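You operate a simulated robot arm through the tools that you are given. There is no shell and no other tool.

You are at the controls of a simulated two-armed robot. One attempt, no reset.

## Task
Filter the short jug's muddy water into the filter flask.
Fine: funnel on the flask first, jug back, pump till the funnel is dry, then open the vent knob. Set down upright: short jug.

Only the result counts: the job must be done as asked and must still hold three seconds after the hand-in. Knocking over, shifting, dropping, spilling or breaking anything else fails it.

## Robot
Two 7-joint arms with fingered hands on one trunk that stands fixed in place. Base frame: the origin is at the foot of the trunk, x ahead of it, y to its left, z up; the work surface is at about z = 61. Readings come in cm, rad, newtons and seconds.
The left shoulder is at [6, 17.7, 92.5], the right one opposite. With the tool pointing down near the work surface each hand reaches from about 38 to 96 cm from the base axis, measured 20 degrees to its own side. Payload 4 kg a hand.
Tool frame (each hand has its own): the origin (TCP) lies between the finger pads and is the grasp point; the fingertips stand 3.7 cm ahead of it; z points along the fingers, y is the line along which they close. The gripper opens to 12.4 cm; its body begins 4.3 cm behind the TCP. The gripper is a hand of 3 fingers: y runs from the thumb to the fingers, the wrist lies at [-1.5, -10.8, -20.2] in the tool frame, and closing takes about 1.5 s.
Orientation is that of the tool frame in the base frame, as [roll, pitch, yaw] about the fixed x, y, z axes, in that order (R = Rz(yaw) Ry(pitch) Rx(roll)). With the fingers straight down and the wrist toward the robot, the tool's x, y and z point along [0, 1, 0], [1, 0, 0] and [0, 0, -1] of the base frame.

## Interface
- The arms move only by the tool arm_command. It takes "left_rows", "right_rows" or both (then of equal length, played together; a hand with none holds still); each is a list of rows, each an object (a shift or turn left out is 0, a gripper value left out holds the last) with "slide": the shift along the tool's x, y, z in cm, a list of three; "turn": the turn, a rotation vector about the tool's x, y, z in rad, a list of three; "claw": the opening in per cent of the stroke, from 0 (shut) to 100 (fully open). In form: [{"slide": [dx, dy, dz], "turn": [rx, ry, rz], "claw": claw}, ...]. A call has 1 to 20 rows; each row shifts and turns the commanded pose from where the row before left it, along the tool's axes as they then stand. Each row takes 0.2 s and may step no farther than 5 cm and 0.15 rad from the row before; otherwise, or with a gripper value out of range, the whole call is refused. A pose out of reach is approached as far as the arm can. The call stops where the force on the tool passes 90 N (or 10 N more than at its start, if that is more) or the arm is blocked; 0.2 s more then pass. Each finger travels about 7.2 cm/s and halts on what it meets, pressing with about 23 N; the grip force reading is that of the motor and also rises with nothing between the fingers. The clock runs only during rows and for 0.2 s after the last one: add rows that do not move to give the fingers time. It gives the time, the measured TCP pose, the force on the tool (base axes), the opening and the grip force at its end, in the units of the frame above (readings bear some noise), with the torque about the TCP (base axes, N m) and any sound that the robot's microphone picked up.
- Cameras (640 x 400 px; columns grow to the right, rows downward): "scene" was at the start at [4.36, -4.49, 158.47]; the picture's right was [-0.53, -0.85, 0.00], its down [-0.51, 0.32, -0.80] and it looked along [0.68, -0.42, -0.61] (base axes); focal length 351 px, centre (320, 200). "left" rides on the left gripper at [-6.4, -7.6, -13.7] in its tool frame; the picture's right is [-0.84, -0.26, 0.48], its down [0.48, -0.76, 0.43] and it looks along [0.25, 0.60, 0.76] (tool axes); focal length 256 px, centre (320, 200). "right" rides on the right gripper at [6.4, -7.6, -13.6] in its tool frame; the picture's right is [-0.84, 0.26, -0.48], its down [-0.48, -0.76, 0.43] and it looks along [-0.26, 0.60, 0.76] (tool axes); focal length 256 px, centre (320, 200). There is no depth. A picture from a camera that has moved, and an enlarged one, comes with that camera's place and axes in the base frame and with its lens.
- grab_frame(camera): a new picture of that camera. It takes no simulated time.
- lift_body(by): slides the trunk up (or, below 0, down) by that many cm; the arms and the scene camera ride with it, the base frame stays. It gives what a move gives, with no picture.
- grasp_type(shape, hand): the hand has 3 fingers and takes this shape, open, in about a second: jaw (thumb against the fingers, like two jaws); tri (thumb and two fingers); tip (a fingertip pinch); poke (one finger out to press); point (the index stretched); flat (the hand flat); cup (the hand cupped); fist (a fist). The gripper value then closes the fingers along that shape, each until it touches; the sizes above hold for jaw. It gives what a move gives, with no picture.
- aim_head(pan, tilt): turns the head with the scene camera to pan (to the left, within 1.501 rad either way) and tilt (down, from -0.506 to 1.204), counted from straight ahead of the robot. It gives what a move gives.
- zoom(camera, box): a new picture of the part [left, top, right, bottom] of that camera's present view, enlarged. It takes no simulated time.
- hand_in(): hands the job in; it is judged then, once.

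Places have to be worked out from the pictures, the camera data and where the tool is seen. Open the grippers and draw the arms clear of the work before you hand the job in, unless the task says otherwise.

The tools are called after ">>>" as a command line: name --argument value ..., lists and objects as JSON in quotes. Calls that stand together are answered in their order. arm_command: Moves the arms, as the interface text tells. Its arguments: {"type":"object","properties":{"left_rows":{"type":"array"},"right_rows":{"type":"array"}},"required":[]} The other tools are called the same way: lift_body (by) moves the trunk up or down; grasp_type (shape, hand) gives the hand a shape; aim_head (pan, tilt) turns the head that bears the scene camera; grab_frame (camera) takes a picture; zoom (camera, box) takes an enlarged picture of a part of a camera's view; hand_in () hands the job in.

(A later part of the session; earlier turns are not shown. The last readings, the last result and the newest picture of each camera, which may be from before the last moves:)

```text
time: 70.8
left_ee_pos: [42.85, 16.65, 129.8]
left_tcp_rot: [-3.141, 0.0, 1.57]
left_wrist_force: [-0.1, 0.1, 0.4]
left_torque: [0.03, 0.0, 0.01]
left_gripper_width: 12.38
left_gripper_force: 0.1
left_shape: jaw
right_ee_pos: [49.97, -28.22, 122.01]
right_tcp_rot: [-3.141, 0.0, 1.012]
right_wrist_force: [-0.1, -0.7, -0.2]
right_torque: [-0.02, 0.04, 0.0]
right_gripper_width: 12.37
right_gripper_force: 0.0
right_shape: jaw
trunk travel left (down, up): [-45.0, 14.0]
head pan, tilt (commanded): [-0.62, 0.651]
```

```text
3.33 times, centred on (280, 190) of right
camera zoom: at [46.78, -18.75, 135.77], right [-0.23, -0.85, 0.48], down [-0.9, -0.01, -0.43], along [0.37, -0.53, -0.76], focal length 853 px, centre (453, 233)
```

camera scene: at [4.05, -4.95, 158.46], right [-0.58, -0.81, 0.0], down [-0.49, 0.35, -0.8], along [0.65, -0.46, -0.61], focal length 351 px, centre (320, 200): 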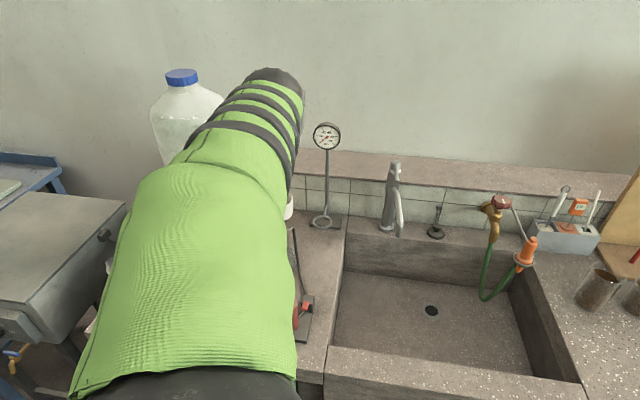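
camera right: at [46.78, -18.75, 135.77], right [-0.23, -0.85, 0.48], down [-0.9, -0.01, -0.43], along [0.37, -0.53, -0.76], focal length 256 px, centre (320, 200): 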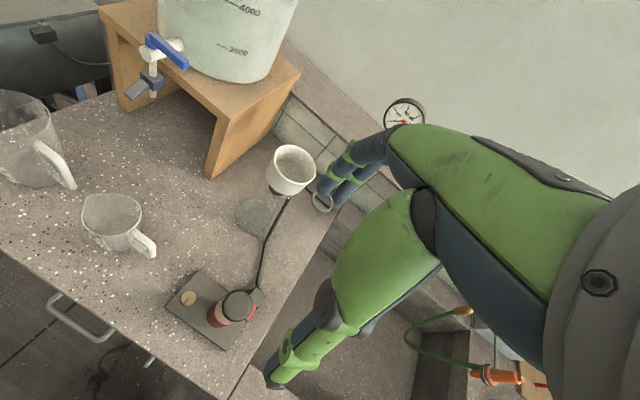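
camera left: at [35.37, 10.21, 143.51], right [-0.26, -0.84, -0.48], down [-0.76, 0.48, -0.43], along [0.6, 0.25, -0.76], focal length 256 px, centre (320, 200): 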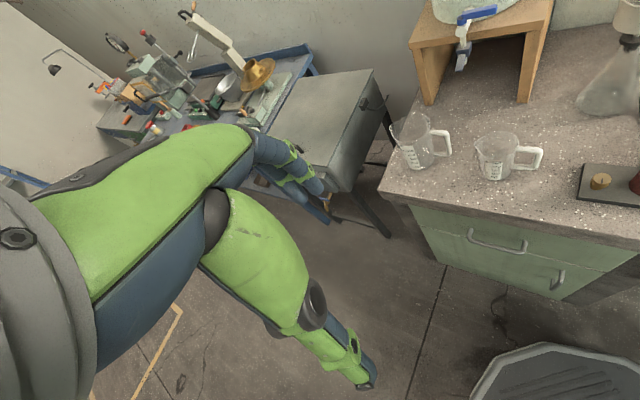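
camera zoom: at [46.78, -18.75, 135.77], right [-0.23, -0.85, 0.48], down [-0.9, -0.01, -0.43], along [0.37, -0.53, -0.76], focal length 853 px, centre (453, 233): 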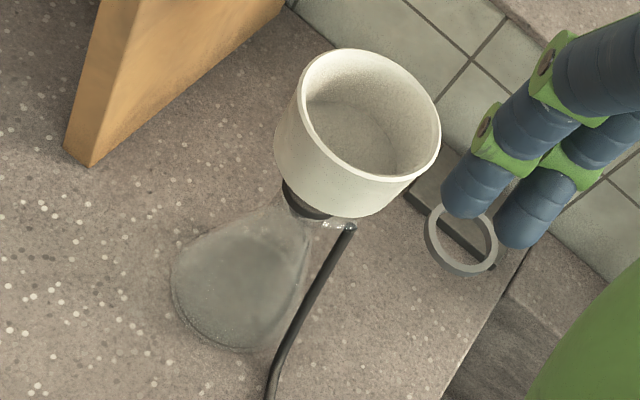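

Jug measured: rim centre ≈(66.3,-13.05,90.2), radius ≈4.2 at rim / 3.5 at base (z≈79), handle at azimuth −133°, spout at +47°. I turn the right hand so it closes across the spout direction, tilt it 42° so it comes in over the handle, and move to a staging point.

>>> arm_command --right_rows '[{"turn": [0, 0, 0.096]}, {"turn": [0, 0, 0.096]}, {"turn": [0, 0.1466, 0]}, {"turn": [0, 0.1466, 0]}, {"turn": [0, 0.1466, 0]}, {"turn": [0, 0.1466, 0]}, {"turn": [0, 0.1466, 0]}, {"slide": [0.45, 0.21, 3.63]}, {"slide": [0.45, 0.21, 3.63]}, {"slide": [0.45, 0.21, 3.63]}, {"slide": [0.45, 0.21, 3.63]}, {}, {}]'

>>> grab_frame --camera "right"

>>> grab_frame --camera "left"

>>> grab_frame --camera "scene"

```text
time: 73.6
left_ee_pos: [42.88, 16.78, 129.66]
left_tcp_rot: [-3.141, 0.001, 1.57]
left_wrist_force: [0.2, -0.3, 0.9]
left_torque: [0.01, 0.0, 0.02]
left_gripper_width: 12.36
left_gripper_force: 0.0
left_shape: jaw
right_ee_pos: [57.97, -20.57, 112.41]
right_tcp_rot: [3.139, -0.734, 0.821]
right_wrist_force: [0.2, 0.1, 0.0]
right_torque: [0.0, -0.03, -0.01]
right_gripper_width: 12.4
right_gripper_force: 0.0
right_shape: jaw
trunk travel left (down, up): [-45.0, 14.0]
head pan, tilt (commanded): [-0.62, 0.651]
```

```text
taken
camera right: at [49.37, -18.73, 126.76], right [-0.46, -0.87, -0.2], down [-0.6, 0.47, -0.65], along [0.65, -0.17, -0.74], focal length 256 px, centre (320, 200)
```

right: 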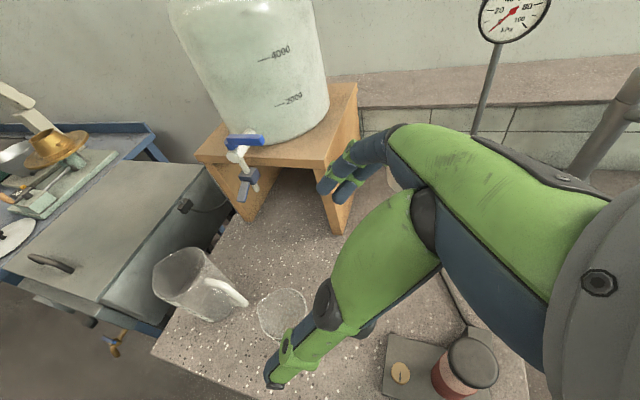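

```text
taken
camera left: at [35.39, 10.23, 143.5], right [-0.26, -0.84, -0.48], down [-0.76, 0.48, -0.43], along [0.6, 0.25, -0.76], focal length 256 px, centre (320, 200)
```

left: 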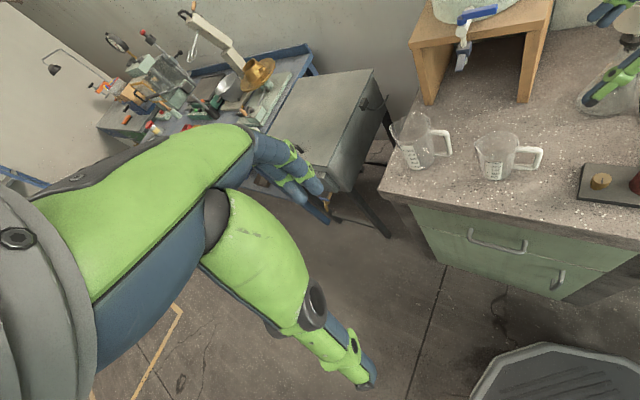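

```text
taken
camera scene: at [4.07, -4.94, 158.46], right [-0.58, -0.81, 0.0], down [-0.49, 0.35, -0.8], along [0.65, -0.46, -0.61], focal length 351 px, centre (320, 200)
```

scene: 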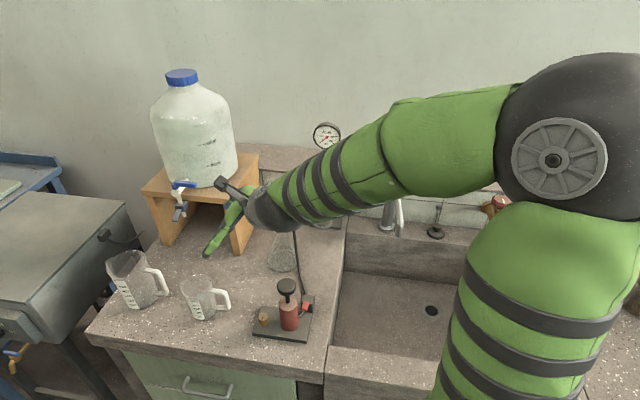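

Arm posture is good (elbow high, clear of the pump). I descend to the pre-grasp point behind/above the handle.

>>> arm_command --right_rows '[{"slide": [-1.58, 0.07, 2.457]}, {"slide": [-1.58, 0.07, 2.457]}, {"slide": [-1.58, 0.07, 2.457]}, {"slide": [-1.58, 0.07, 2.457]}, {"slide": [-1.58, 0.07, 2.457]}, {"slide": [-1.58, 0.07, 2.457]}, {}, {}]'

>>> grab_frame --camera "right"

>>> zoom --camera "left" --box '[440, 80, 640, 230]'

>>> zoom --camera "scene" --box '[150, 200, 350, 350]'

```text
time: 75.4
left_ee_pos: [42.89, 16.68, 129.83]
left_tcp_rot: [3.141, 0.001, 1.57]
left_wrist_force: [0.2, -1.2, 0.2]
left_torque: [-0.01, 0.06, -0.03]
left_gripper_width: 12.36
left_gripper_force: 0.0
left_shape: jaw
right_ee_pos: [60.37, -18.45, 95.34]
right_tcp_rot: [-3.141, -0.733, 0.82]
right_wrist_force: [0.1, 0.2, 1.2]
right_torque: [0.0, -0.01, -0.02]
right_gripper_width: 12.4
right_gripper_force: 0.1
right_shape: jaw
trunk travel left (down, up): [-45.0, 14.0]
head pan, tilt (commanded): [-0.62, 0.651]
```

```text
taken
camera right: at [51.76, -16.69, 109.72], right [-0.46, -0.87, -0.2], down [-0.6, 0.47, -0.65], along [0.65, -0.17, -0.74], focal length 256 px, centre (320, 200)
```

right: 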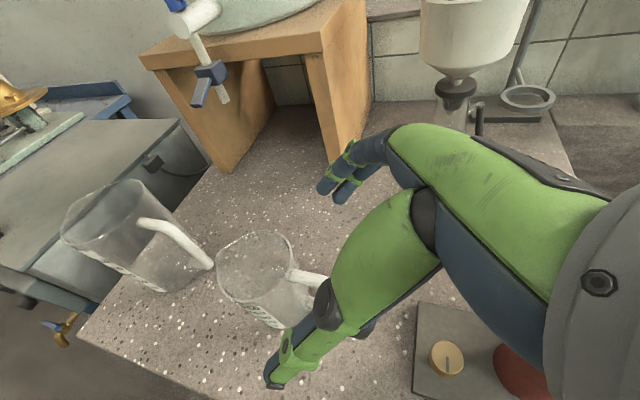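

```text
2.67 times, centred on (540, 155) of left
camera zoom: at [35.39, 10.22, 143.5], right [-0.26, -0.84, -0.48], down [-0.76, 0.48, -0.43], along [0.6, 0.25, -0.76], focal length 683 px, centre (-267, 320)
```

zoom: 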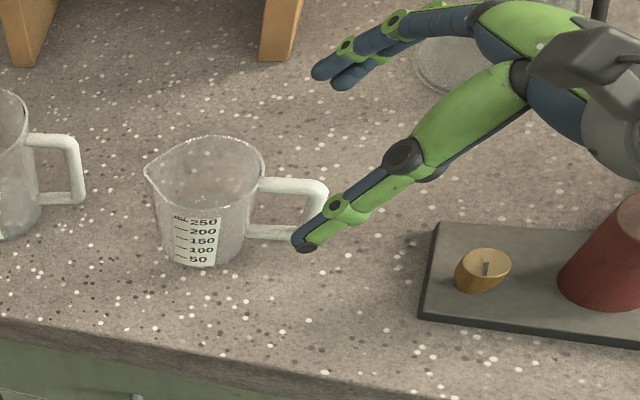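

```text
2.67 times, centred on (250, 275) of scene
camera zoom: at [4.07, -4.94, 158.46], right [-0.58, -0.81, 0.0], down [-0.49, 0.35, -0.8], along [0.65, -0.46, -0.61], focal length 936 px, centre (507, 0)
```

zoom: 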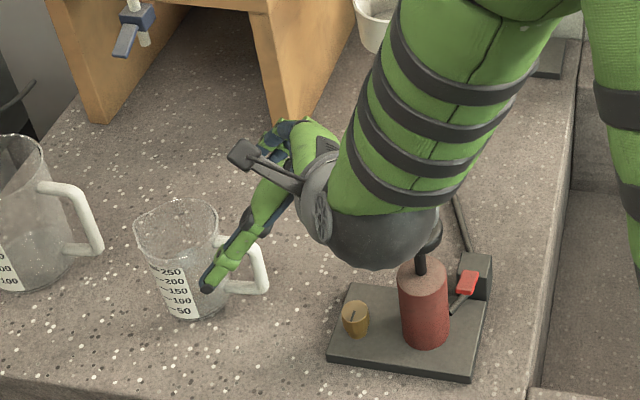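

I check the jug position relative to the hand in an enlarged right view before going in.

>>> zoom --camera "right" --box '[180, 200, 360, 350]'

```text
2.67 times, centred on (270, 275) of right
camera zoom: at [51.76, -16.69, 109.72], right [-0.46, -0.87, -0.2], down [-0.6, 0.47, -0.65], along [0.65, -0.17, -0.74], focal length 683 px, centre (453, 0)
```

zoom: 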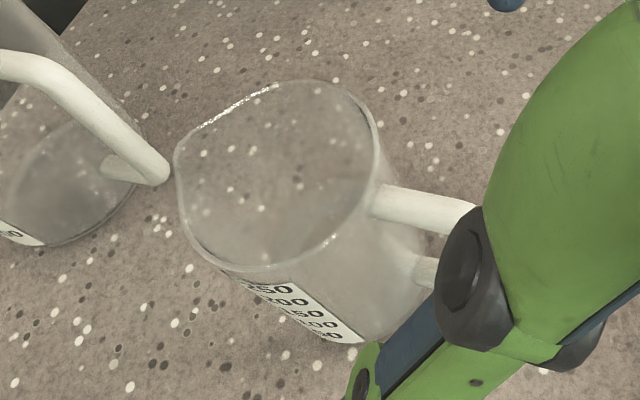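

Camera check agrees within 0.4 cm. I advance along the fingers in steps, correcting slightly.

>>> arm_command --right_rows '[{"slide": [-0.097, -0.047, 1.635]}, {"slide": [-0.097, -0.047, 1.635]}, {"slide": [-0.097, -0.047, 1.635]}, {"slide": [-0.097, -0.047, 1.635]}, {}]'

>>> grab_frame --camera "right"

>>> zoom --camera "left" --box '[440, 80, 640, 230]'

```text
time: 76.6
left_ee_pos: [42.88, 16.59, 129.86]
left_tcp_rot: [3.141, 0.0, 1.57]
left_wrist_force: [-0.3, 0.3, -0.6]
left_torque: [-0.01, -0.01, -0.02]
left_gripper_width: 12.38
left_gripper_force: 0.1
left_shape: jaw
right_ee_pos: [62.95, -15.63, 90.1]
right_tcp_rot: [-3.139, -0.733, 0.818]
right_wrist_force: [-0.8, -0.1, 0.5]
right_torque: [-0.02, 0.02, 0.01]
right_gripper_width: 12.39
right_gripper_force: 0.0
right_shape: jaw
trunk travel left (down, up): [-45.0, 14.0]
head pan, tilt (commanded): [-0.62, 0.651]
```

```text
taken
camera right: at [54.33, -13.77, 104.59], right [-0.46, -0.87, -0.2], down [-0.6, 0.47, -0.65], along [0.65, -0.17, -0.74], focal length 256 px, centre (320, 200)
```

right: 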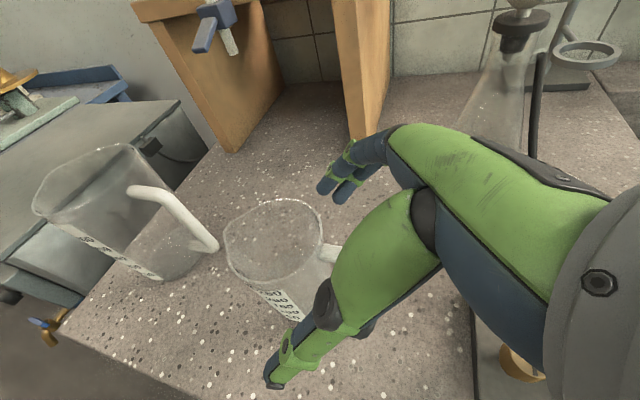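

```text
2.67 times, centred on (540, 155) of left
camera zoom: at [35.38, 10.23, 143.5], right [-0.26, -0.84, -0.48], down [-0.76, 0.48, -0.43], along [0.6, 0.25, -0.76], focal length 683 px, centre (-267, 320)
```

zoom: 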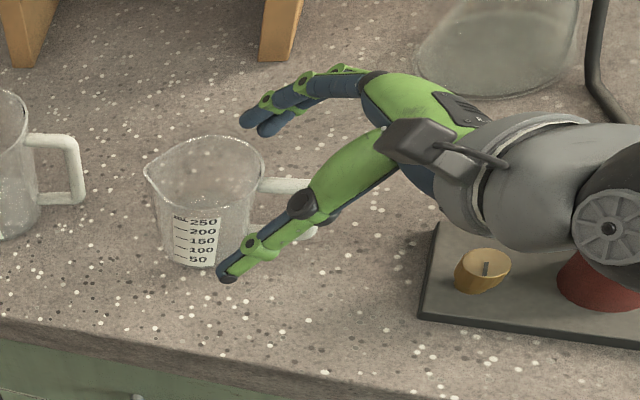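

Fingers straddle the jug nicely, the handle passing between thumb and fingers. I complete the approach.

>>> arm_command --right_rows '[{"slide": [-0.097, -0.047, 1.2]}, {"slide": [-0.097, -0.047, 1.2]}, {"slide": [0, 0, 0.87]}, {}, {}]'

>>> grab_frame --camera "right"

>>> zoom --camera "left" --box '[440, 80, 640, 230]'

```text
time: 77.8
left_ee_pos: [42.91, 16.53, 129.79]
left_tcp_rot: [-3.139, 0.0, 1.571]
left_wrist_force: [0.4, 0.6, -0.1]
left_torque: [0.0, 0.0, 0.01]
left_gripper_width: 12.38
left_gripper_force: 0.2
left_shape: jaw
right_ee_pos: [64.14, -14.22, 87.54]
right_tcp_rot: [-3.141, -0.733, 0.823]
right_wrist_force: [0.4, -0.1, -0.4]
right_torque: [0.01, -0.03, 0.06]
right_gripper_width: 12.37
right_gripper_force: 0.1
right_shape: jaw
trunk travel left (down, up): [-45.0, 14.0]
head pan, tilt (commanded): [-0.62, 0.651]
```

```text
taken
camera right: at [55.61, -12.32, 101.97], right [-0.46, -0.87, -0.2], down [-0.6, 0.47, -0.65], along [0.65, -0.17, -0.74], focal length 256 px, centre (320, 200)
```

right: 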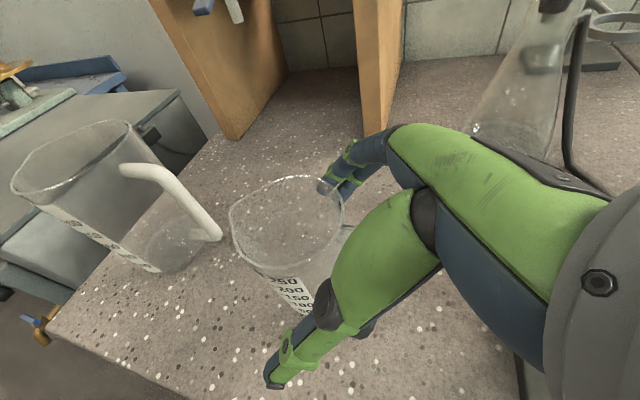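

```text
2.67 times, centred on (540, 155) of left
camera zoom: at [35.39, 10.23, 143.5], right [-0.26, -0.84, -0.48], down [-0.76, 0.48, -0.43], along [0.6, 0.25, -0.76], focal length 683 px, centre (-267, 320)
```

zoom: 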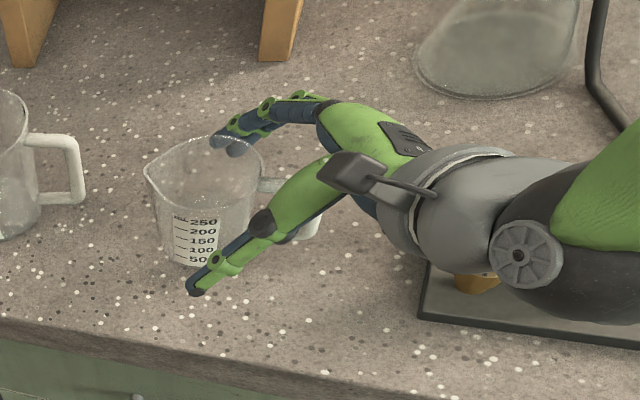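

The jug is centred in the open hand. I go 0.3 cm further and start closing stepwise.

>>> arm_command --right_rows '[{"slide": [0, 0, 0.3]}, {"claw": 92}, {"claw": 87}, {"claw": 83}, {}]'

>>> arm_command --right_rows '[{"claw": 80}, {"claw": 77}, {}]'

>>> grab_frame --camera "right"

>>> zoom --camera "left" --box '[440, 80, 640, 230]'

```text
time: 79.0
left_ee_pos: [42.88, 16.68, 129.83]
left_tcp_rot: [3.141, 0.0, 1.572]
left_wrist_force: [-0.8, 0.2, -0.4]
left_torque: [0.01, 0.01, -0.01]
left_gripper_width: 12.38
left_gripper_force: 0.1
left_shape: jaw
right_ee_pos: [64.42, -13.89, 87.3]
right_tcp_rot: [-3.141, -0.732, 0.822]
right_wrist_force: [0.7, 0.0, -1.0]
right_torque: [-0.02, 0.01, 0.02]
right_gripper_width: 10.31
right_gripper_force: 0.0
right_shape: jaw
trunk travel left (down, up): [-45.0, 14.0]
head pan, tilt (commanded): [-0.62, 0.651]
```

```text
time: 79.8
left_ee_pos: [42.9, 16.63, 129.78]
left_tcp_rot: [-3.141, 0.0, 1.573]
left_wrist_force: [0.6, 0.3, -0.2]
left_torque: [-0.03, 0.01, 0.0]
left_gripper_width: 12.37
left_gripper_force: 0.1
left_shape: jaw
right_ee_pos: [64.46, -13.96, 87.32]
right_tcp_rot: [3.141, -0.733, 0.821]
right_wrist_force: [-0.8, -0.2, -0.5]
right_torque: [0.02, -0.04, 0.0]
right_gripper_width: 9.56
right_gripper_force: 0.1
right_shape: jaw
trunk travel left (down, up): [-45.0, 14.0]
head pan, tilt (commanded): [-0.62, 0.651]
```

```text
taken
camera right: at [55.81, -12.14, 101.76], right [-0.46, -0.87, -0.2], down [-0.6, 0.47, -0.65], along [0.65, -0.17, -0.74], focal length 256 px, centre (320, 200)
```

right: 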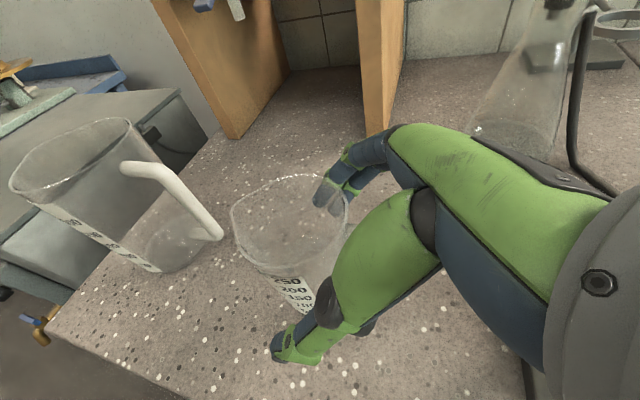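

```text
2.67 times, centred on (540, 155) of left
camera zoom: at [35.39, 10.23, 143.5], right [-0.26, -0.84, -0.48], down [-0.76, 0.48, -0.43], along [0.6, 0.25, -0.76], focal length 683 px, centre (-267, 320)
```

zoom: 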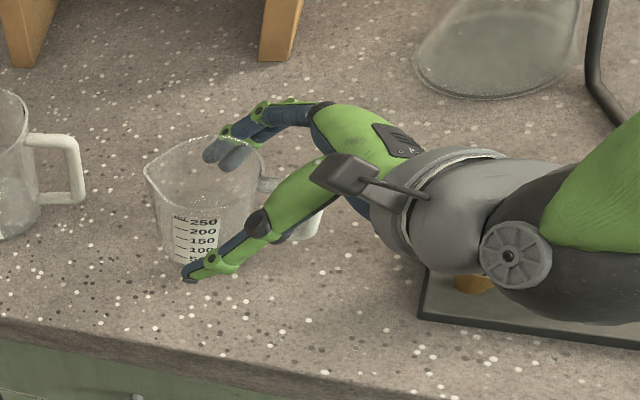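

No contact yet. I keep closing in small steps.

>>> arm_command --right_rows '[{"claw": 75}, {"claw": 73}, {}]'

>>> arm_command --right_rows '[{"claw": 71}, {"claw": 69}, {}]'

>>> zoom --camera "right" --box '[210, 150, 390, 380]'

```text
time: 80.6
left_ee_pos: [42.99, 16.61, 129.97]
left_tcp_rot: [-3.14, 0.0, 1.569]
left_wrist_force: [-1.0, 1.0, 0.3]
left_torque: [0.0, -0.04, -0.01]
left_gripper_width: 12.36
left_gripper_force: 0.1
left_shape: jaw
right_ee_pos: [64.46, -13.89, 87.35]
right_tcp_rot: [3.14, -0.734, 0.823]
right_wrist_force: [0.1, 0.3, -0.6]
right_torque: [-0.01, 0.0, 0.01]
right_gripper_width: 9.11
right_gripper_force: 0.1
right_shape: jaw
trunk travel left (down, up): [-45.0, 14.0]
head pan, tilt (commanded): [-0.62, 0.651]
```

```text
time: 81.4
left_ee_pos: [42.92, 16.67, 129.67]
left_tcp_rot: [-3.14, 0.0, 1.571]
left_wrist_force: [-0.2, 0.5, -0.5]
left_torque: [0.0, -0.01, -0.01]
left_gripper_width: 12.35
left_gripper_force: 0.1
left_shape: jaw
right_ee_pos: [64.39, -13.91, 87.37]
right_tcp_rot: [3.14, -0.733, 0.823]
right_wrist_force: [0.7, 0.1, 0.2]
right_torque: [-0.01, 0.0, 0.02]
right_gripper_width: 8.59
right_gripper_force: 0.1
right_shape: jaw
trunk travel left (down, up): [-45.0, 14.0]
head pan, tilt (commanded): [-0.62, 0.651]
```

```text
1.74 times, centred on (300, 265) of right
camera zoom: at [55.81, -12.14, 101.76], right [-0.46, -0.87, -0.2], down [-0.6, 0.47, -0.65], along [0.65, -0.17, -0.74], focal length 445 px, centre (355, 87)
```

zoom: 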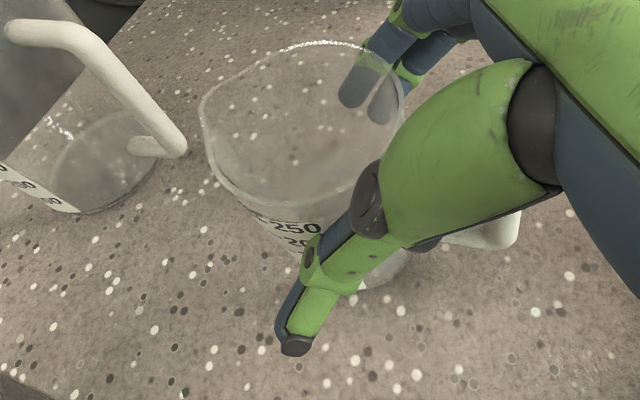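

Still free. Closing further.

>>> arm_command --right_rows '[{"claw": 67}, {"claw": 65}, {}]'

>>> zoom --camera "right" --box '[210, 150, 390, 380]'

>>> zoom --camera "left" --box '[480, 100, 600, 190]'

```text
time: 82.2
left_ee_pos: [42.86, 16.68, 129.79]
left_tcp_rot: [-3.141, 0.0, 1.571]
left_wrist_force: [1.1, -0.6, 0.0]
left_torque: [0.01, 0.02, 0.02]
left_gripper_width: 12.36
left_gripper_force: 0.1
left_shape: jaw
right_ee_pos: [64.53, -13.9, 87.32]
right_tcp_rot: [3.141, -0.732, 0.823]
right_wrist_force: [-0.2, 0.0, 0.0]
right_torque: [0.03, 0.0, -0.03]
right_gripper_width: 8.13
right_gripper_force: 0.1
right_shape: jaw
trunk travel left (down, up): [-45.0, 14.0]
head pan, tilt (commanded): [-0.62, 0.651]
```

```text
1.74 times, centred on (300, 265) of right
camera zoom: at [55.81, -12.14, 101.76], right [-0.46, -0.87, -0.2], down [-0.6, 0.47, -0.65], along [0.65, -0.17, -0.74], focal length 445 px, centre (355, 87)
```

zoom: 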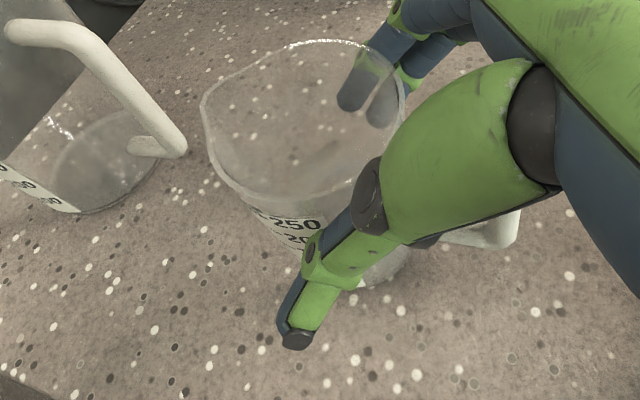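

```text
4.44 times, centred on (540, 145) of left
camera zoom: at [35.38, 10.23, 143.5], right [-0.26, -0.84, -0.48], down [-0.76, 0.48, -0.43], along [0.6, 0.25, -0.76], focal length 1138 px, centre (-658, 444)
```

zoom: 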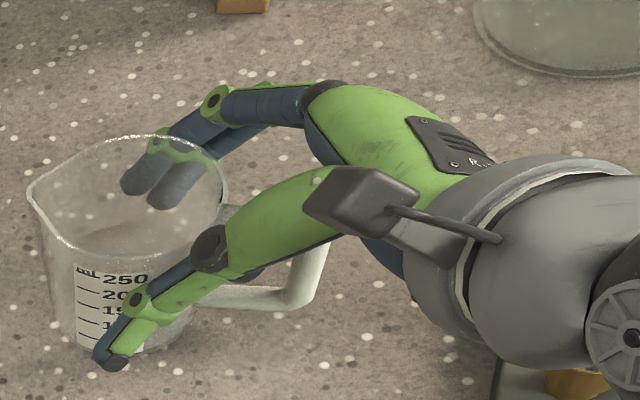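

No contact at 8.1 cm either; the jug is narrower at that height. Continue closing.

>>> arm_command --right_rows '[{"claw": 63}, {"claw": 61}, {}]'

>>> arm_command --right_rows '[{"claw": 59}, {"claw": 57}, {}]'

>>> zoom --camera "right" --box '[210, 150, 390, 380]'

>>> zoom --camera "left" --box '[480, 100, 600, 190]'

```text
time: 83.0
left_ee_pos: [42.9, 16.64, 129.89]
left_tcp_rot: [3.141, -0.001, 1.569]
left_wrist_force: [-0.5, -0.7, -0.2]
left_torque: [-0.03, 0.0, -0.01]
left_gripper_width: 12.36
left_gripper_force: 0.1
left_shape: jaw
right_ee_pos: [64.39, -14.01, 87.29]
right_tcp_rot: [-3.14, -0.732, 0.821]
right_wrist_force: [-0.7, 0.1, 1.8]
right_torque: [-0.05, -0.04, -0.04]
right_gripper_width: 8.46
right_gripper_force: 22.9
right_shape: jaw
trunk travel left (down, up): [-45.0, 14.0]
head pan, tilt (commanded): [-0.62, 0.651]
```

```text
time: 83.8
left_ee_pos: [42.98, 16.58, 129.87]
left_tcp_rot: [3.141, 0.0, 1.571]
left_wrist_force: [-0.5, -0.7, 0.0]
left_torque: [-0.02, -0.02, -0.02]
left_gripper_width: 12.36
left_gripper_force: 0.1
left_shape: jaw
right_ee_pos: [64.42, -14.01, 87.31]
right_tcp_rot: [3.139, -0.733, 0.823]
right_wrist_force: [-1.1, -0.6, 3.4]
right_torque: [-0.03, -0.12, 0.0]
right_gripper_width: 8.41
right_gripper_force: 22.9
right_shape: jaw
trunk travel left (down, up): [-45.0, 14.0]
head pan, tilt (commanded): [-0.62, 0.651]
```

```text
1.74 times, centred on (300, 265) of right
camera zoom: at [55.8, -12.14, 101.78], right [-0.46, -0.87, -0.2], down [-0.6, 0.47, -0.65], along [0.65, -0.17, -0.74], focal length 445 px, centre (355, 87)
```

zoom: 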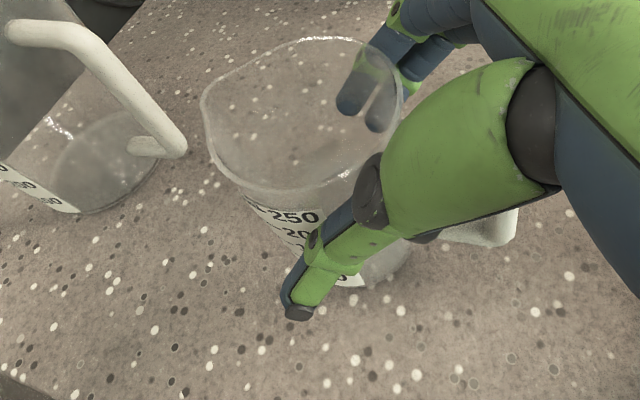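

```text
4.44 times, centred on (540, 145) of left
camera zoom: at [35.36, 10.23, 143.51], right [-0.26, -0.84, -0.48], down [-0.76, 0.48, -0.43], along [0.6, 0.25, -0.76], focal length 1138 px, centre (-658, 444)
```

zoom: 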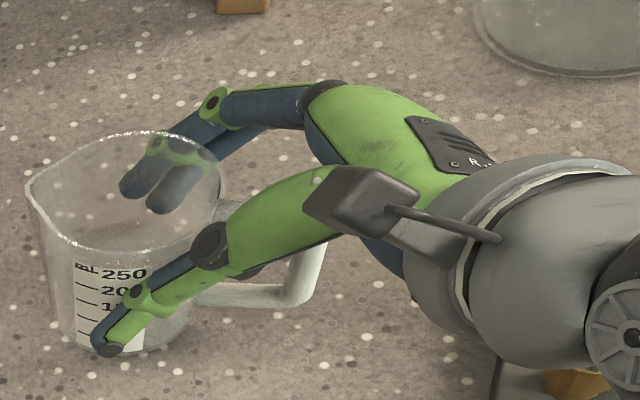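

The jug is gripped (22.9 N, width 8.4). I lift 1.5 cm slowly and check for slip or tilt.

>>> arm_command --right_rows '[{"claw": 50}, {}, {"slide": [0.25, 0, -0.28]}, {"slide": [0.25, 0, -0.28]}, {"slide": [0.25, 0, -0.28]}, {"slide": [0.25, 0, -0.28]}, {}]'

>>> zoom --camera "right" --box '[210, 150, 390, 380]'

>>> zoom --camera "left" --box '[460, 90, 600, 195]'

```text
time: 85.4
left_ee_pos: [42.82, 16.59, 129.77]
left_tcp_rot: [-3.141, 0.0, 1.571]
left_wrist_force: [0.1, 0.1, -0.2]
left_torque: [-0.04, -0.01, -0.01]
left_gripper_width: 12.37
left_gripper_force: 0.0
left_shape: jaw
right_ee_pos: [64.29, -14.03, 88.86]
right_tcp_rot: [3.142, -0.732, 0.823]
right_wrist_force: [-1.1, -0.1, -1.8]
right_torque: [0.03, 0.02, -0.02]
right_gripper_width: 8.42
right_gripper_force: 23.1
right_shape: jaw
trunk travel left (down, up): [-45.0, 14.0]
head pan, tilt (commanded): [-0.62, 0.651]
```

```text
1.74 times, centred on (300, 265) of right
camera zoom: at [55.78, -12.11, 103.26], right [-0.46, -0.87, -0.2], down [-0.6, 0.47, -0.65], along [0.65, -0.17, -0.74], focal length 445 px, centre (355, 87)
```

zoom: 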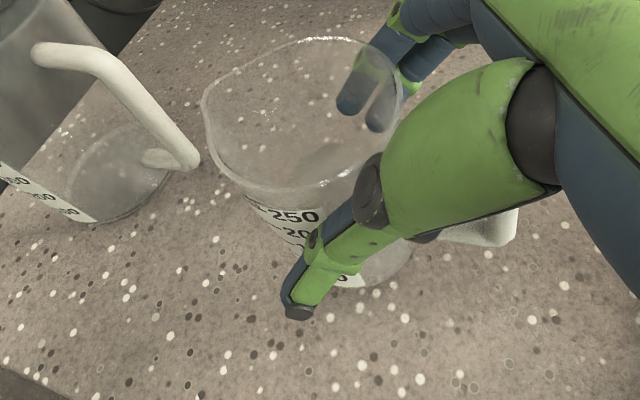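

```text
3.81 times, centred on (530, 142) of left
camera zoom: at [35.4, 10.23, 143.5], right [-0.26, -0.84, -0.48], down [-0.76, 0.48, -0.43], along [0.6, 0.25, -0.76], focal length 975 px, centre (-480, 419)
```

zoom: 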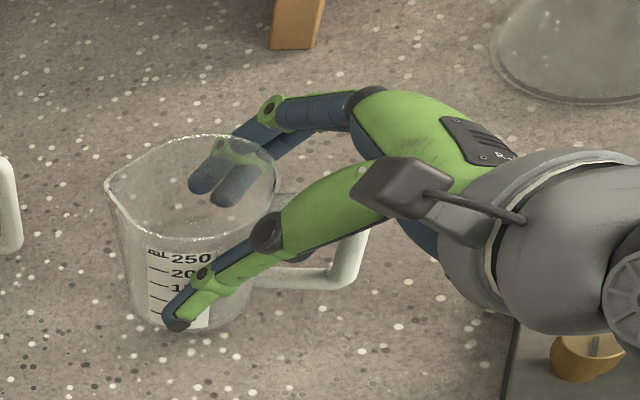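

The jug hangs level and moves with the hand (~2 N). From the right view its spout tip sits at tool (6.7,0.5,2.1). I lift it gently and high to carry it over to the funnel.

>>> arm_command --right_rows '[{"slide": [0.5, 0, -0.56]}, {"slide": [0.9, 0, -1.0]}, {"slide": [1.2, 0, -1.333]}, {"slide": [1.3, 0, -1.444]}, {"slide": [1.3, 0, -1.444]}, {"slide": [1.3, 0, -1.444]}, {"slide": [1.3, 0, -1.444]}, {"slide": [1.3, 0, -1.444]}, {"slide": [1.3, 0, -1.444]}, {"slide": [1.3, 0, -1.444]}, {"slide": [1.3, 0, -1.444]}, {"slide": [1.3, 0, -1.444]}, {"slide": [1.3, 0, -1.444]}, {"slide": [1.3, 0, -1.444]}, {"slide": [1.3, 0, -1.444]}, {"slide": [1.0, 0, -1.111]}, {"slide": [0.5, 0, -0.56]}, {}]'

>>> grab_frame --camera "right"

>>> grab_frame --camera "left"

```text
time: 89.2
left_ee_pos: [42.89, 16.55, 129.89]
left_tcp_rot: [3.14, 0.002, 1.571]
left_wrist_force: [0.8, 0.7, 0.4]
left_torque: [0.0, -0.01, 0.0]
left_gripper_width: 12.36
left_gripper_force: 0.1
left_shape: jaw
right_ee_pos: [64.36, -13.8, 118.27]
right_tcp_rot: [-3.141, -0.733, 0.823]
right_wrist_force: [0.4, 0.1, -1.9]
right_torque: [-0.01, -0.03, 0.03]
right_gripper_width: 8.43
right_gripper_force: 22.5
right_shape: jaw
trunk travel left (down, up): [-45.0, 14.0]
head pan, tilt (commanded): [-0.62, 0.651]
```

```text
taken
camera right: at [55.79, -11.94, 132.73], right [-0.46, -0.87, -0.2], down [-0.6, 0.47, -0.65], along [0.65, -0.17, -0.74], focal length 256 px, centre (320, 200)
```

right: 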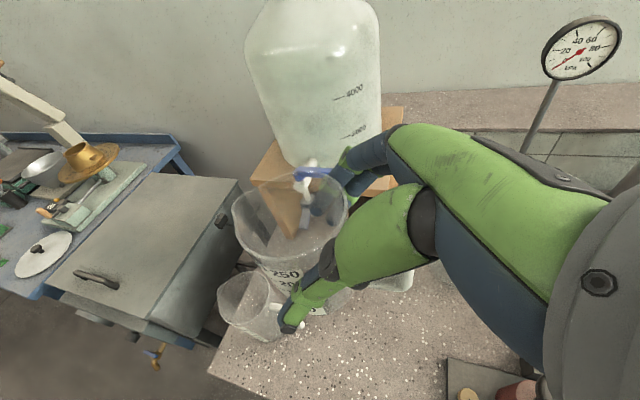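

```text
taken
camera left: at [35.4, 10.22, 143.5], right [-0.26, -0.84, -0.48], down [-0.76, 0.48, -0.43], along [0.6, 0.25, -0.76], focal length 256 px, centre (320, 200)
```

left: 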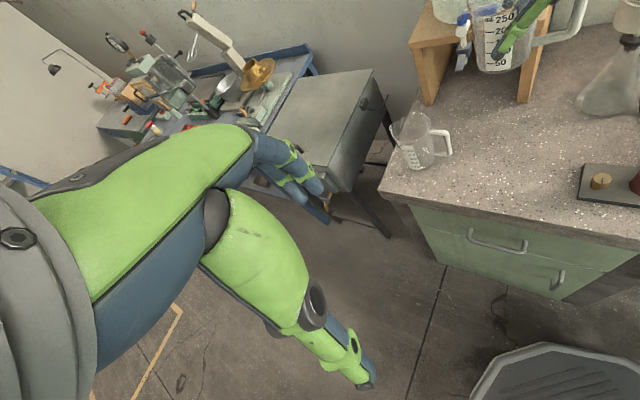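

Let me look at the water level in the raised jug.

>>> zoom --camera "left" --box '[440, 0, 600, 100]'

>>> zoom --camera "right" --box '[210, 150, 390, 340]'

>>> grab_frame --camera "scene"

```text
4.00 times, centred on (520, 50) of left
camera zoom: at [35.4, 10.22, 143.5], right [-0.26, -0.84, -0.48], down [-0.76, 0.48, -0.43], along [0.6, 0.25, -0.76], focal length 1024 px, centre (-480, 800)
```

zoom: 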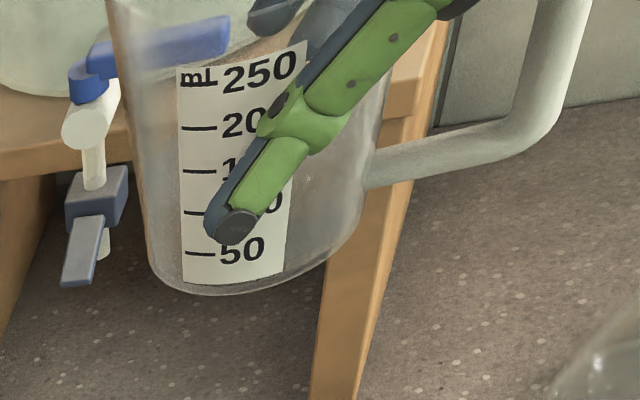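

```text
2.11 times, centred on (300, 245) of right
camera zoom: at [55.79, -11.94, 132.73], right [-0.46, -0.87, -0.2], down [-0.6, 0.47, -0.65], along [0.65, -0.17, -0.74], focal length 539 px, centre (362, 105)
```

zoom: 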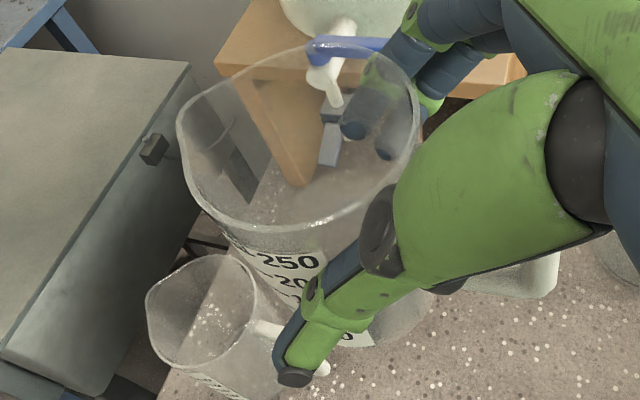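

```text
taken
camera scene: at [4.07, -4.94, 158.46], right [-0.58, -0.81, 0.0], down [-0.49, 0.35, -0.8], along [0.65, -0.46, -0.61], focal length 351 px, centre (320, 200)
```

scene: 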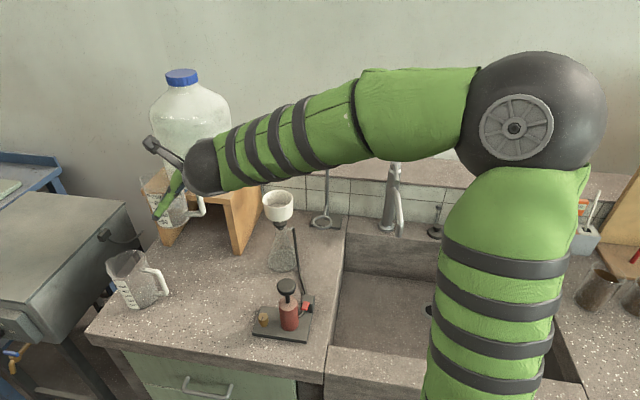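

Jug is level. Now I yaw it 43° about the vertical so the spout points along +y (left), keeping it upright.

>>> arm_command --right_rows '[{"turn": [0.0418, 0, -0.0465]}, {"turn": [0.0836, 0, -0.0929]}, {"turn": [0.0836, 0, -0.0929]}, {"turn": [0.0836, 0, -0.0929]}, {"turn": [0.0836, 0, -0.0929]}, {"turn": [0.0836, 0, -0.0929]}, {"turn": [0.0418, 0, -0.0465]}, {}]'

>>> grab_frame --camera "right"

>>> grab_frame --camera "scene"

```text
time: 91.0
left_ee_pos: [42.94, 16.64, 129.78]
left_tcp_rot: [-3.14, 0.0, 1.57]
left_wrist_force: [-0.1, -0.5, -0.8]
left_torque: [0.02, 0.03, -0.03]
left_gripper_width: 12.36
left_gripper_force: 0.1
left_shape: jaw
right_ee_pos: [64.26, -13.98, 118.17]
right_tcp_rot: [3.139, -0.733, 1.571]
right_wrist_force: [-0.4, -0.2, -1.6]
right_torque: [0.0, 0.01, 0.05]
right_gripper_width: 8.44
right_gripper_force: 23.5
right_shape: jaw
trunk travel left (down, up): [-45.0, 14.0]
head pan, tilt (commanded): [-0.62, 0.651]
```

```text
taken
camera right: at [56.67, -18.51, 132.62], right [0.26, -0.94, -0.2], down [-0.76, -0.07, -0.65], along [0.6, 0.32, -0.74], focal length 256 px, centre (320, 200)
```

right: 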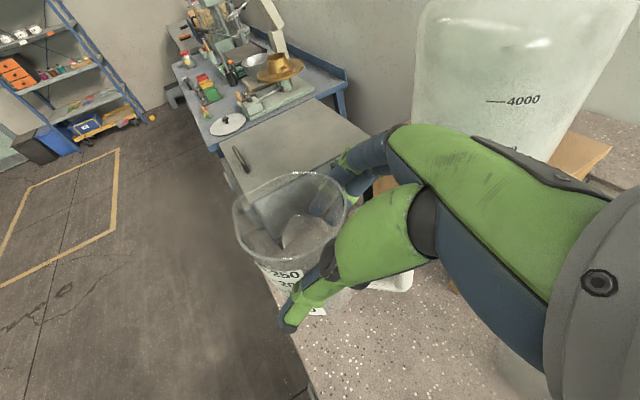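

```text
taken
camera scene: at [4.08, -5.01, 158.46], right [-0.58, -0.81, 0.0], down [-0.49, 0.35, -0.8], along [0.65, -0.46, -0.61], focal length 351 px, centre (320, 200)
```

scene: 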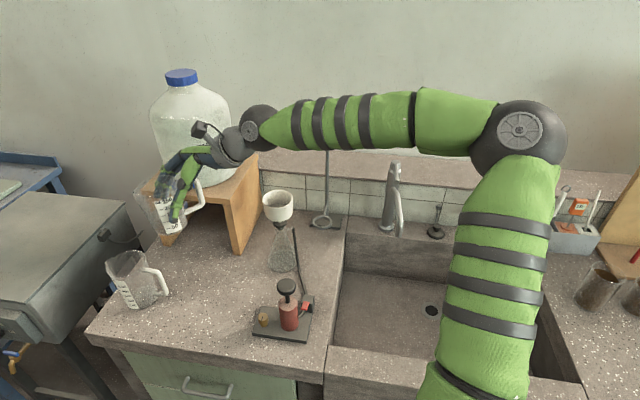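

Yaw done (spout now along +y). I carry the jug level across, passing well above the funnel, to a point right of it.

>>> arm_command --right_rows '[{"slide": [-0.5, 0.09, -0.45]}, {"slide": [-1.0, 0.17, -0.9]}, {"slide": [-1.5, 0.26, -1.35]}, {"slide": [-1.6, 0.28, -1.44]}, {"slide": [-1.6, 0.28, -1.44]}, {"slide": [-1.6, 0.28, -1.44]}, {"slide": [-1.6, 0.28, -1.44]}, {"slide": [-1.6, 0.28, -1.44]}, {"slide": [-1.6, 0.28, -1.44]}, {"slide": [-1.6, 0.28, -1.44]}, {"slide": [-1.6, 0.28, -1.44]}, {"slide": [-1.6, 0.28, -1.44]}, {"slide": [-1.6, 0.28, -1.44]}, {"slide": [-1.6, 0.28, -1.44]}, {"slide": [-1.6, 0.28, -1.44]}, {"slide": [-1.5, 0.26, -1.35]}, {"slide": [-1.0, 0.17, -0.9]}, {"slide": [-0.5, 0.09, -0.45]}, {}]'

>>> grab_frame --camera "scene"

>>> grab_frame --camera "right"

>>> grab_frame --camera "left"

```text
time: 95.0
left_ee_pos: [42.94, 16.56, 129.83]
left_tcp_rot: [3.142, 0.0, 1.571]
left_wrist_force: [0.5, 0.3, 0.0]
left_torque: [-0.02, 0.04, 0.04]
left_gripper_width: 12.41
left_gripper_force: 0.0
left_shape: jaw
right_ee_pos: [68.83, -47.97, 118.31]
right_tcp_rot: [-3.141, -0.733, 1.572]
right_wrist_force: [0.0, 0.0, -1.0]
right_torque: [-0.01, 0.0, -0.02]
right_gripper_width: 8.45
right_gripper_force: 22.8
right_shape: jaw
trunk travel left (down, up): [-45.0, 14.0]
head pan, tilt (commanded): [-0.62, 0.651]
```

```text
taken
camera scene: at [4.08, -4.95, 158.46], right [-0.58, -0.81, 0.0], down [-0.49, 0.35, -0.8], along [0.65, -0.46, -0.61], focal length 351 px, centre (320, 200)
```

scene: 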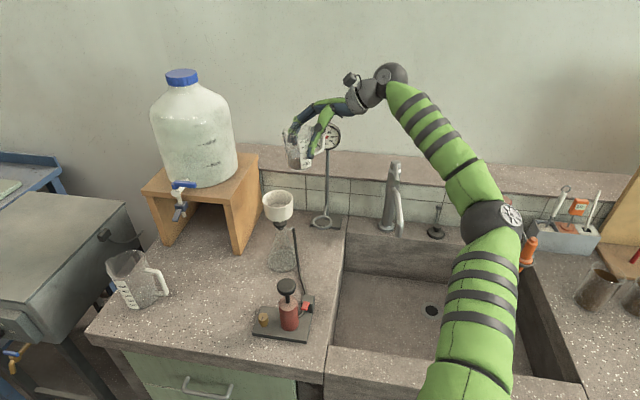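

```text
taken
camera right: at [61.13, -52.39, 132.64], right [0.26, -0.94, -0.2], down [-0.76, -0.07, -0.65], along [0.6, 0.32, -0.74], focal length 256 px, centre (320, 200)
```

right: 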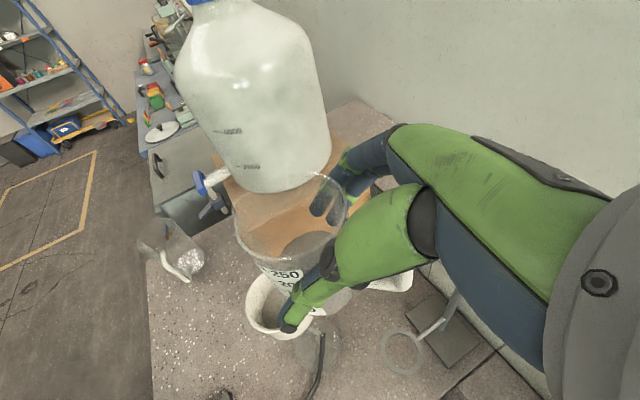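

```text
taken
camera left: at [35.4, 10.21, 143.5], right [-0.26, -0.84, -0.48], down [-0.76, 0.48, -0.43], along [0.6, 0.25, -0.76], focal length 256 px, centre (320, 200)
```

left: 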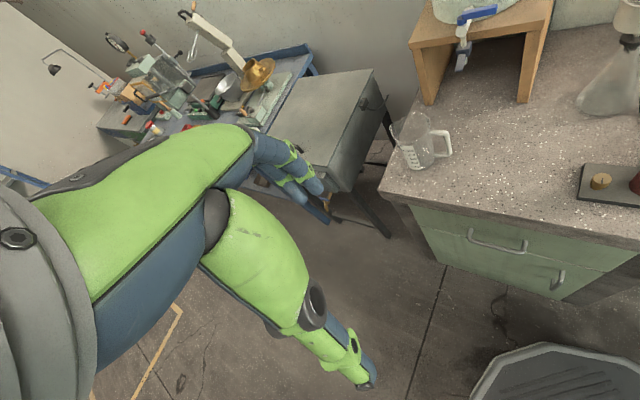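

Excellent: the head camera sees jug and funnel unobstructed. I zoom to verify the geometry before tilting.

>>> zoom --camera "scene" --box '[230, 80, 370, 240]'

>>> zoom --camera "right" --box '[210, 150, 400, 370]'

```text
2.50 times, centred on (300, 160) of scene
camera zoom: at [4.08, -4.95, 158.46], right [-0.58, -0.81, 0.0], down [-0.49, 0.35, -0.8], along [0.65, -0.46, -0.61], focal length 877 px, centre (370, 300)
```

zoom: 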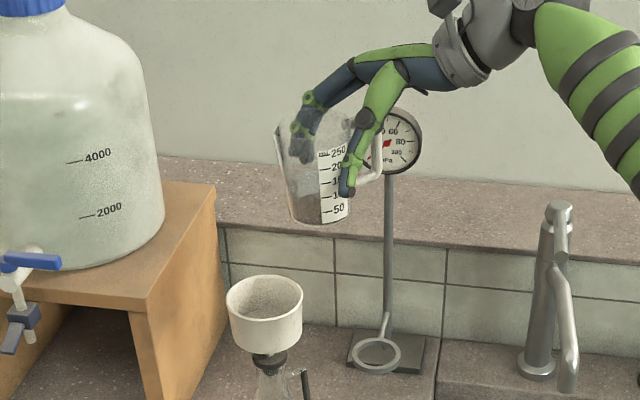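

```text
1.82 times, centred on (305, 260) of right
camera zoom: at [61.13, -52.39, 132.64], right [0.26, -0.94, -0.2], down [-0.76, -0.07, -0.65], along [0.6, 0.32, -0.74], focal length 465 px, centre (347, 91)
```

zoom: 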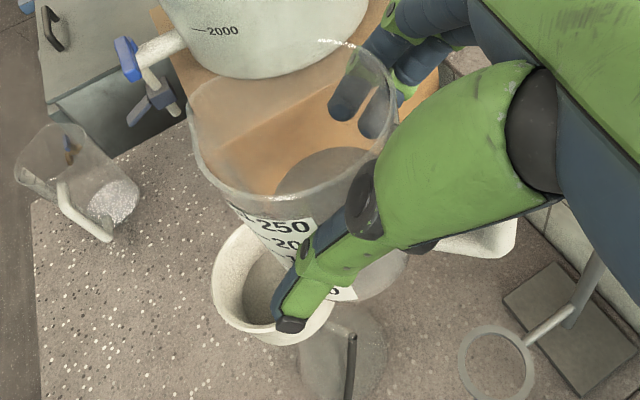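

The muddy water shows in the jug up to roughly the 110 mL mark — it fits the funnel. I first tilt the jug 40° in place, well above, which is still below the spill angle.

>>> arm_command --right_rows '[{"turn": [0, -0.05, 0]}, {"turn": [0, -0.0873, 0]}, {"turn": [0, -0.0873, 0]}, {"turn": [0, -0.0873, 0]}, {"turn": [0, -0.0873, 0]}, {"turn": [0, -0.0873, 0]}, {"turn": [0, -0.0873, 0]}, {"turn": [0, -0.0743, 0]}, {"turn": [0, -0.05, 0]}, {}]'

>>> zoom --camera "scene" --box '[230, 80, 370, 240]'

>>> grab_frame --camera "right"

```text
time: 97.2
left_ee_pos: [42.89, 16.58, 129.75]
left_tcp_rot: [3.141, 0.0, 1.569]
left_wrist_force: [-0.8, 0.6, -0.1]
left_torque: [0.0, -0.01, 0.02]
left_gripper_width: 12.4
left_gripper_force: 0.1
left_shape: jaw
right_ee_pos: [68.86, -47.8, 118.09]
right_tcp_rot: [3.141, -0.037, 1.572]
right_wrist_force: [0.2, -0.5, -1.4]
right_torque: [0.01, 0.02, 0.0]
right_gripper_width: 8.45
right_gripper_force: 22.7
right_shape: jaw
trunk travel left (down, up): [-45.0, 14.0]
head pan, tilt (commanded): [-0.62, 0.651]
```

```text
2.50 times, centred on (300, 160) of scene
camera zoom: at [4.08, -4.96, 158.46], right [-0.58, -0.81, 0.0], down [-0.49, 0.35, -0.8], along [0.65, -0.46, -0.61], focal length 877 px, centre (370, 300)
```

zoom: 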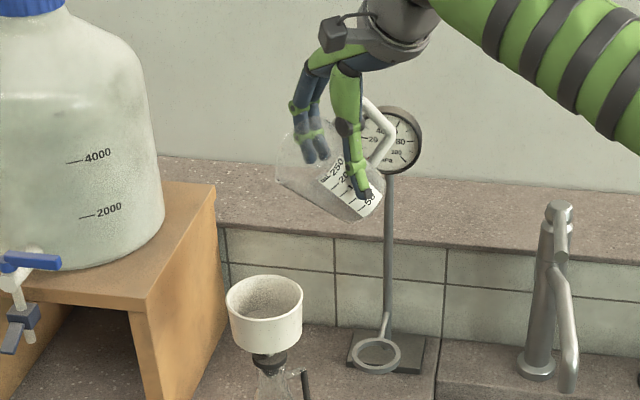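

```text
taken
camera right: at [61.12, -42.05, 132.03], right [0.26, -0.85, 0.45], down [-0.76, -0.47, -0.45], along [0.6, -0.23, -0.77], focal length 256 px, centre (320, 200)
```

right: 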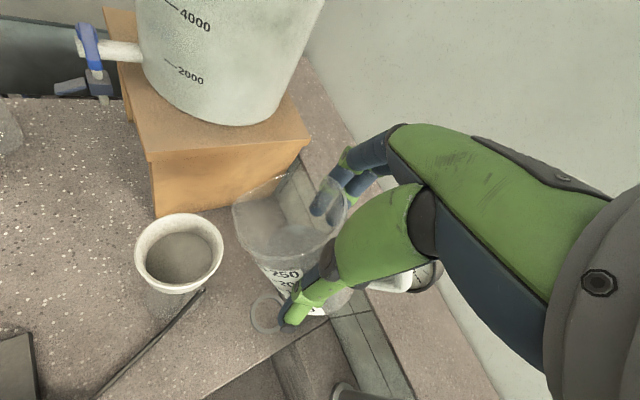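

Now I lower and shift so the spout comes over the funnel (about 1 cm short of centre, ~4 cm above the rim) at 45°.

>>> arm_command --right_rows '[{"slide": [0.15, -0.02, 0.8]}, {"slide": [0.25, -0.03, 1.5]}, {"slide": [0.25, -0.03, 1.5]}, {"slide": [0.25, -0.03, 1.5]}, {"slide": [0.25, -0.03, 1.5]}, {"slide": [0.25, -0.02, 0.9]}, {"slide": [0, 0, 0.5]}, {"turn": [0, -0.0436, 0]}, {"turn": [0, -0.0436, 0]}, {}]'

>>> zoom --camera "scene" --box '[230, 110, 370, 240]'

>>> zoom --camera "right" --box '[120, 150, 380, 340]'

```text
time: 99.4
left_ee_pos: [42.94, 16.63, 129.74]
left_tcp_rot: [3.141, 0.001, 1.57]
left_wrist_force: [-0.3, 0.1, -0.2]
left_torque: [0.0, -0.01, -0.02]
left_gripper_width: 12.36
left_gripper_force: 0.1
left_shape: jaw
right_ee_pos: [68.63, -46.2, 109.98]
right_tcp_rot: [-3.14, 0.052, 1.572]
right_wrist_force: [0.3, -0.5, -1.7]
right_torque: [0.01, 0.04, 0.01]
right_gripper_width: 8.44
right_gripper_force: 23.1
right_shape: jaw
trunk travel left (down, up): [-45.0, 14.0]
head pan, tilt (commanded): [-0.62, 0.651]
```

```text
3.08 times, centred on (300, 175) of scene
camera zoom: at [4.08, -4.96, 158.46], right [-0.58, -0.81, 0.0], down [-0.49, 0.35, -0.8], along [0.65, -0.46, -0.61], focal length 1080 px, centre (382, 277)
```

zoom: 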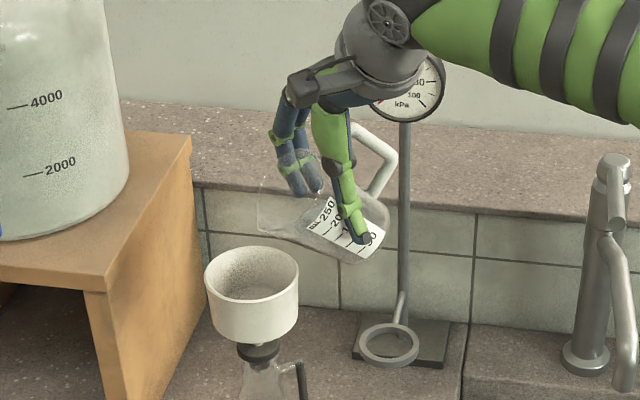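

```text
2.11 times, centred on (250, 245) of right
camera zoom: at [60.97, -39.17, 123.31], right [0.26, -0.81, 0.53], down [-0.76, -0.51, -0.41], along [0.6, -0.29, -0.75], focal length 539 px, centre (467, 105)
```

zoom: 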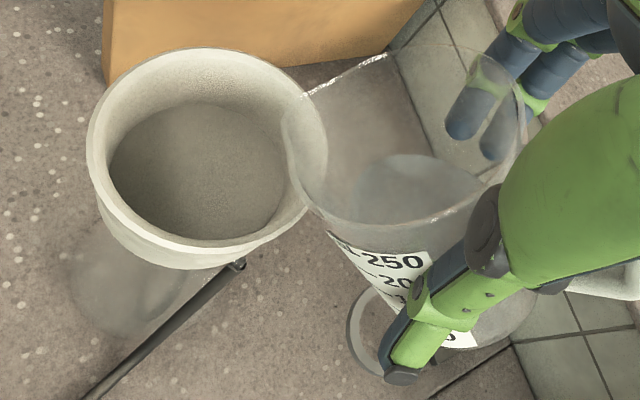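

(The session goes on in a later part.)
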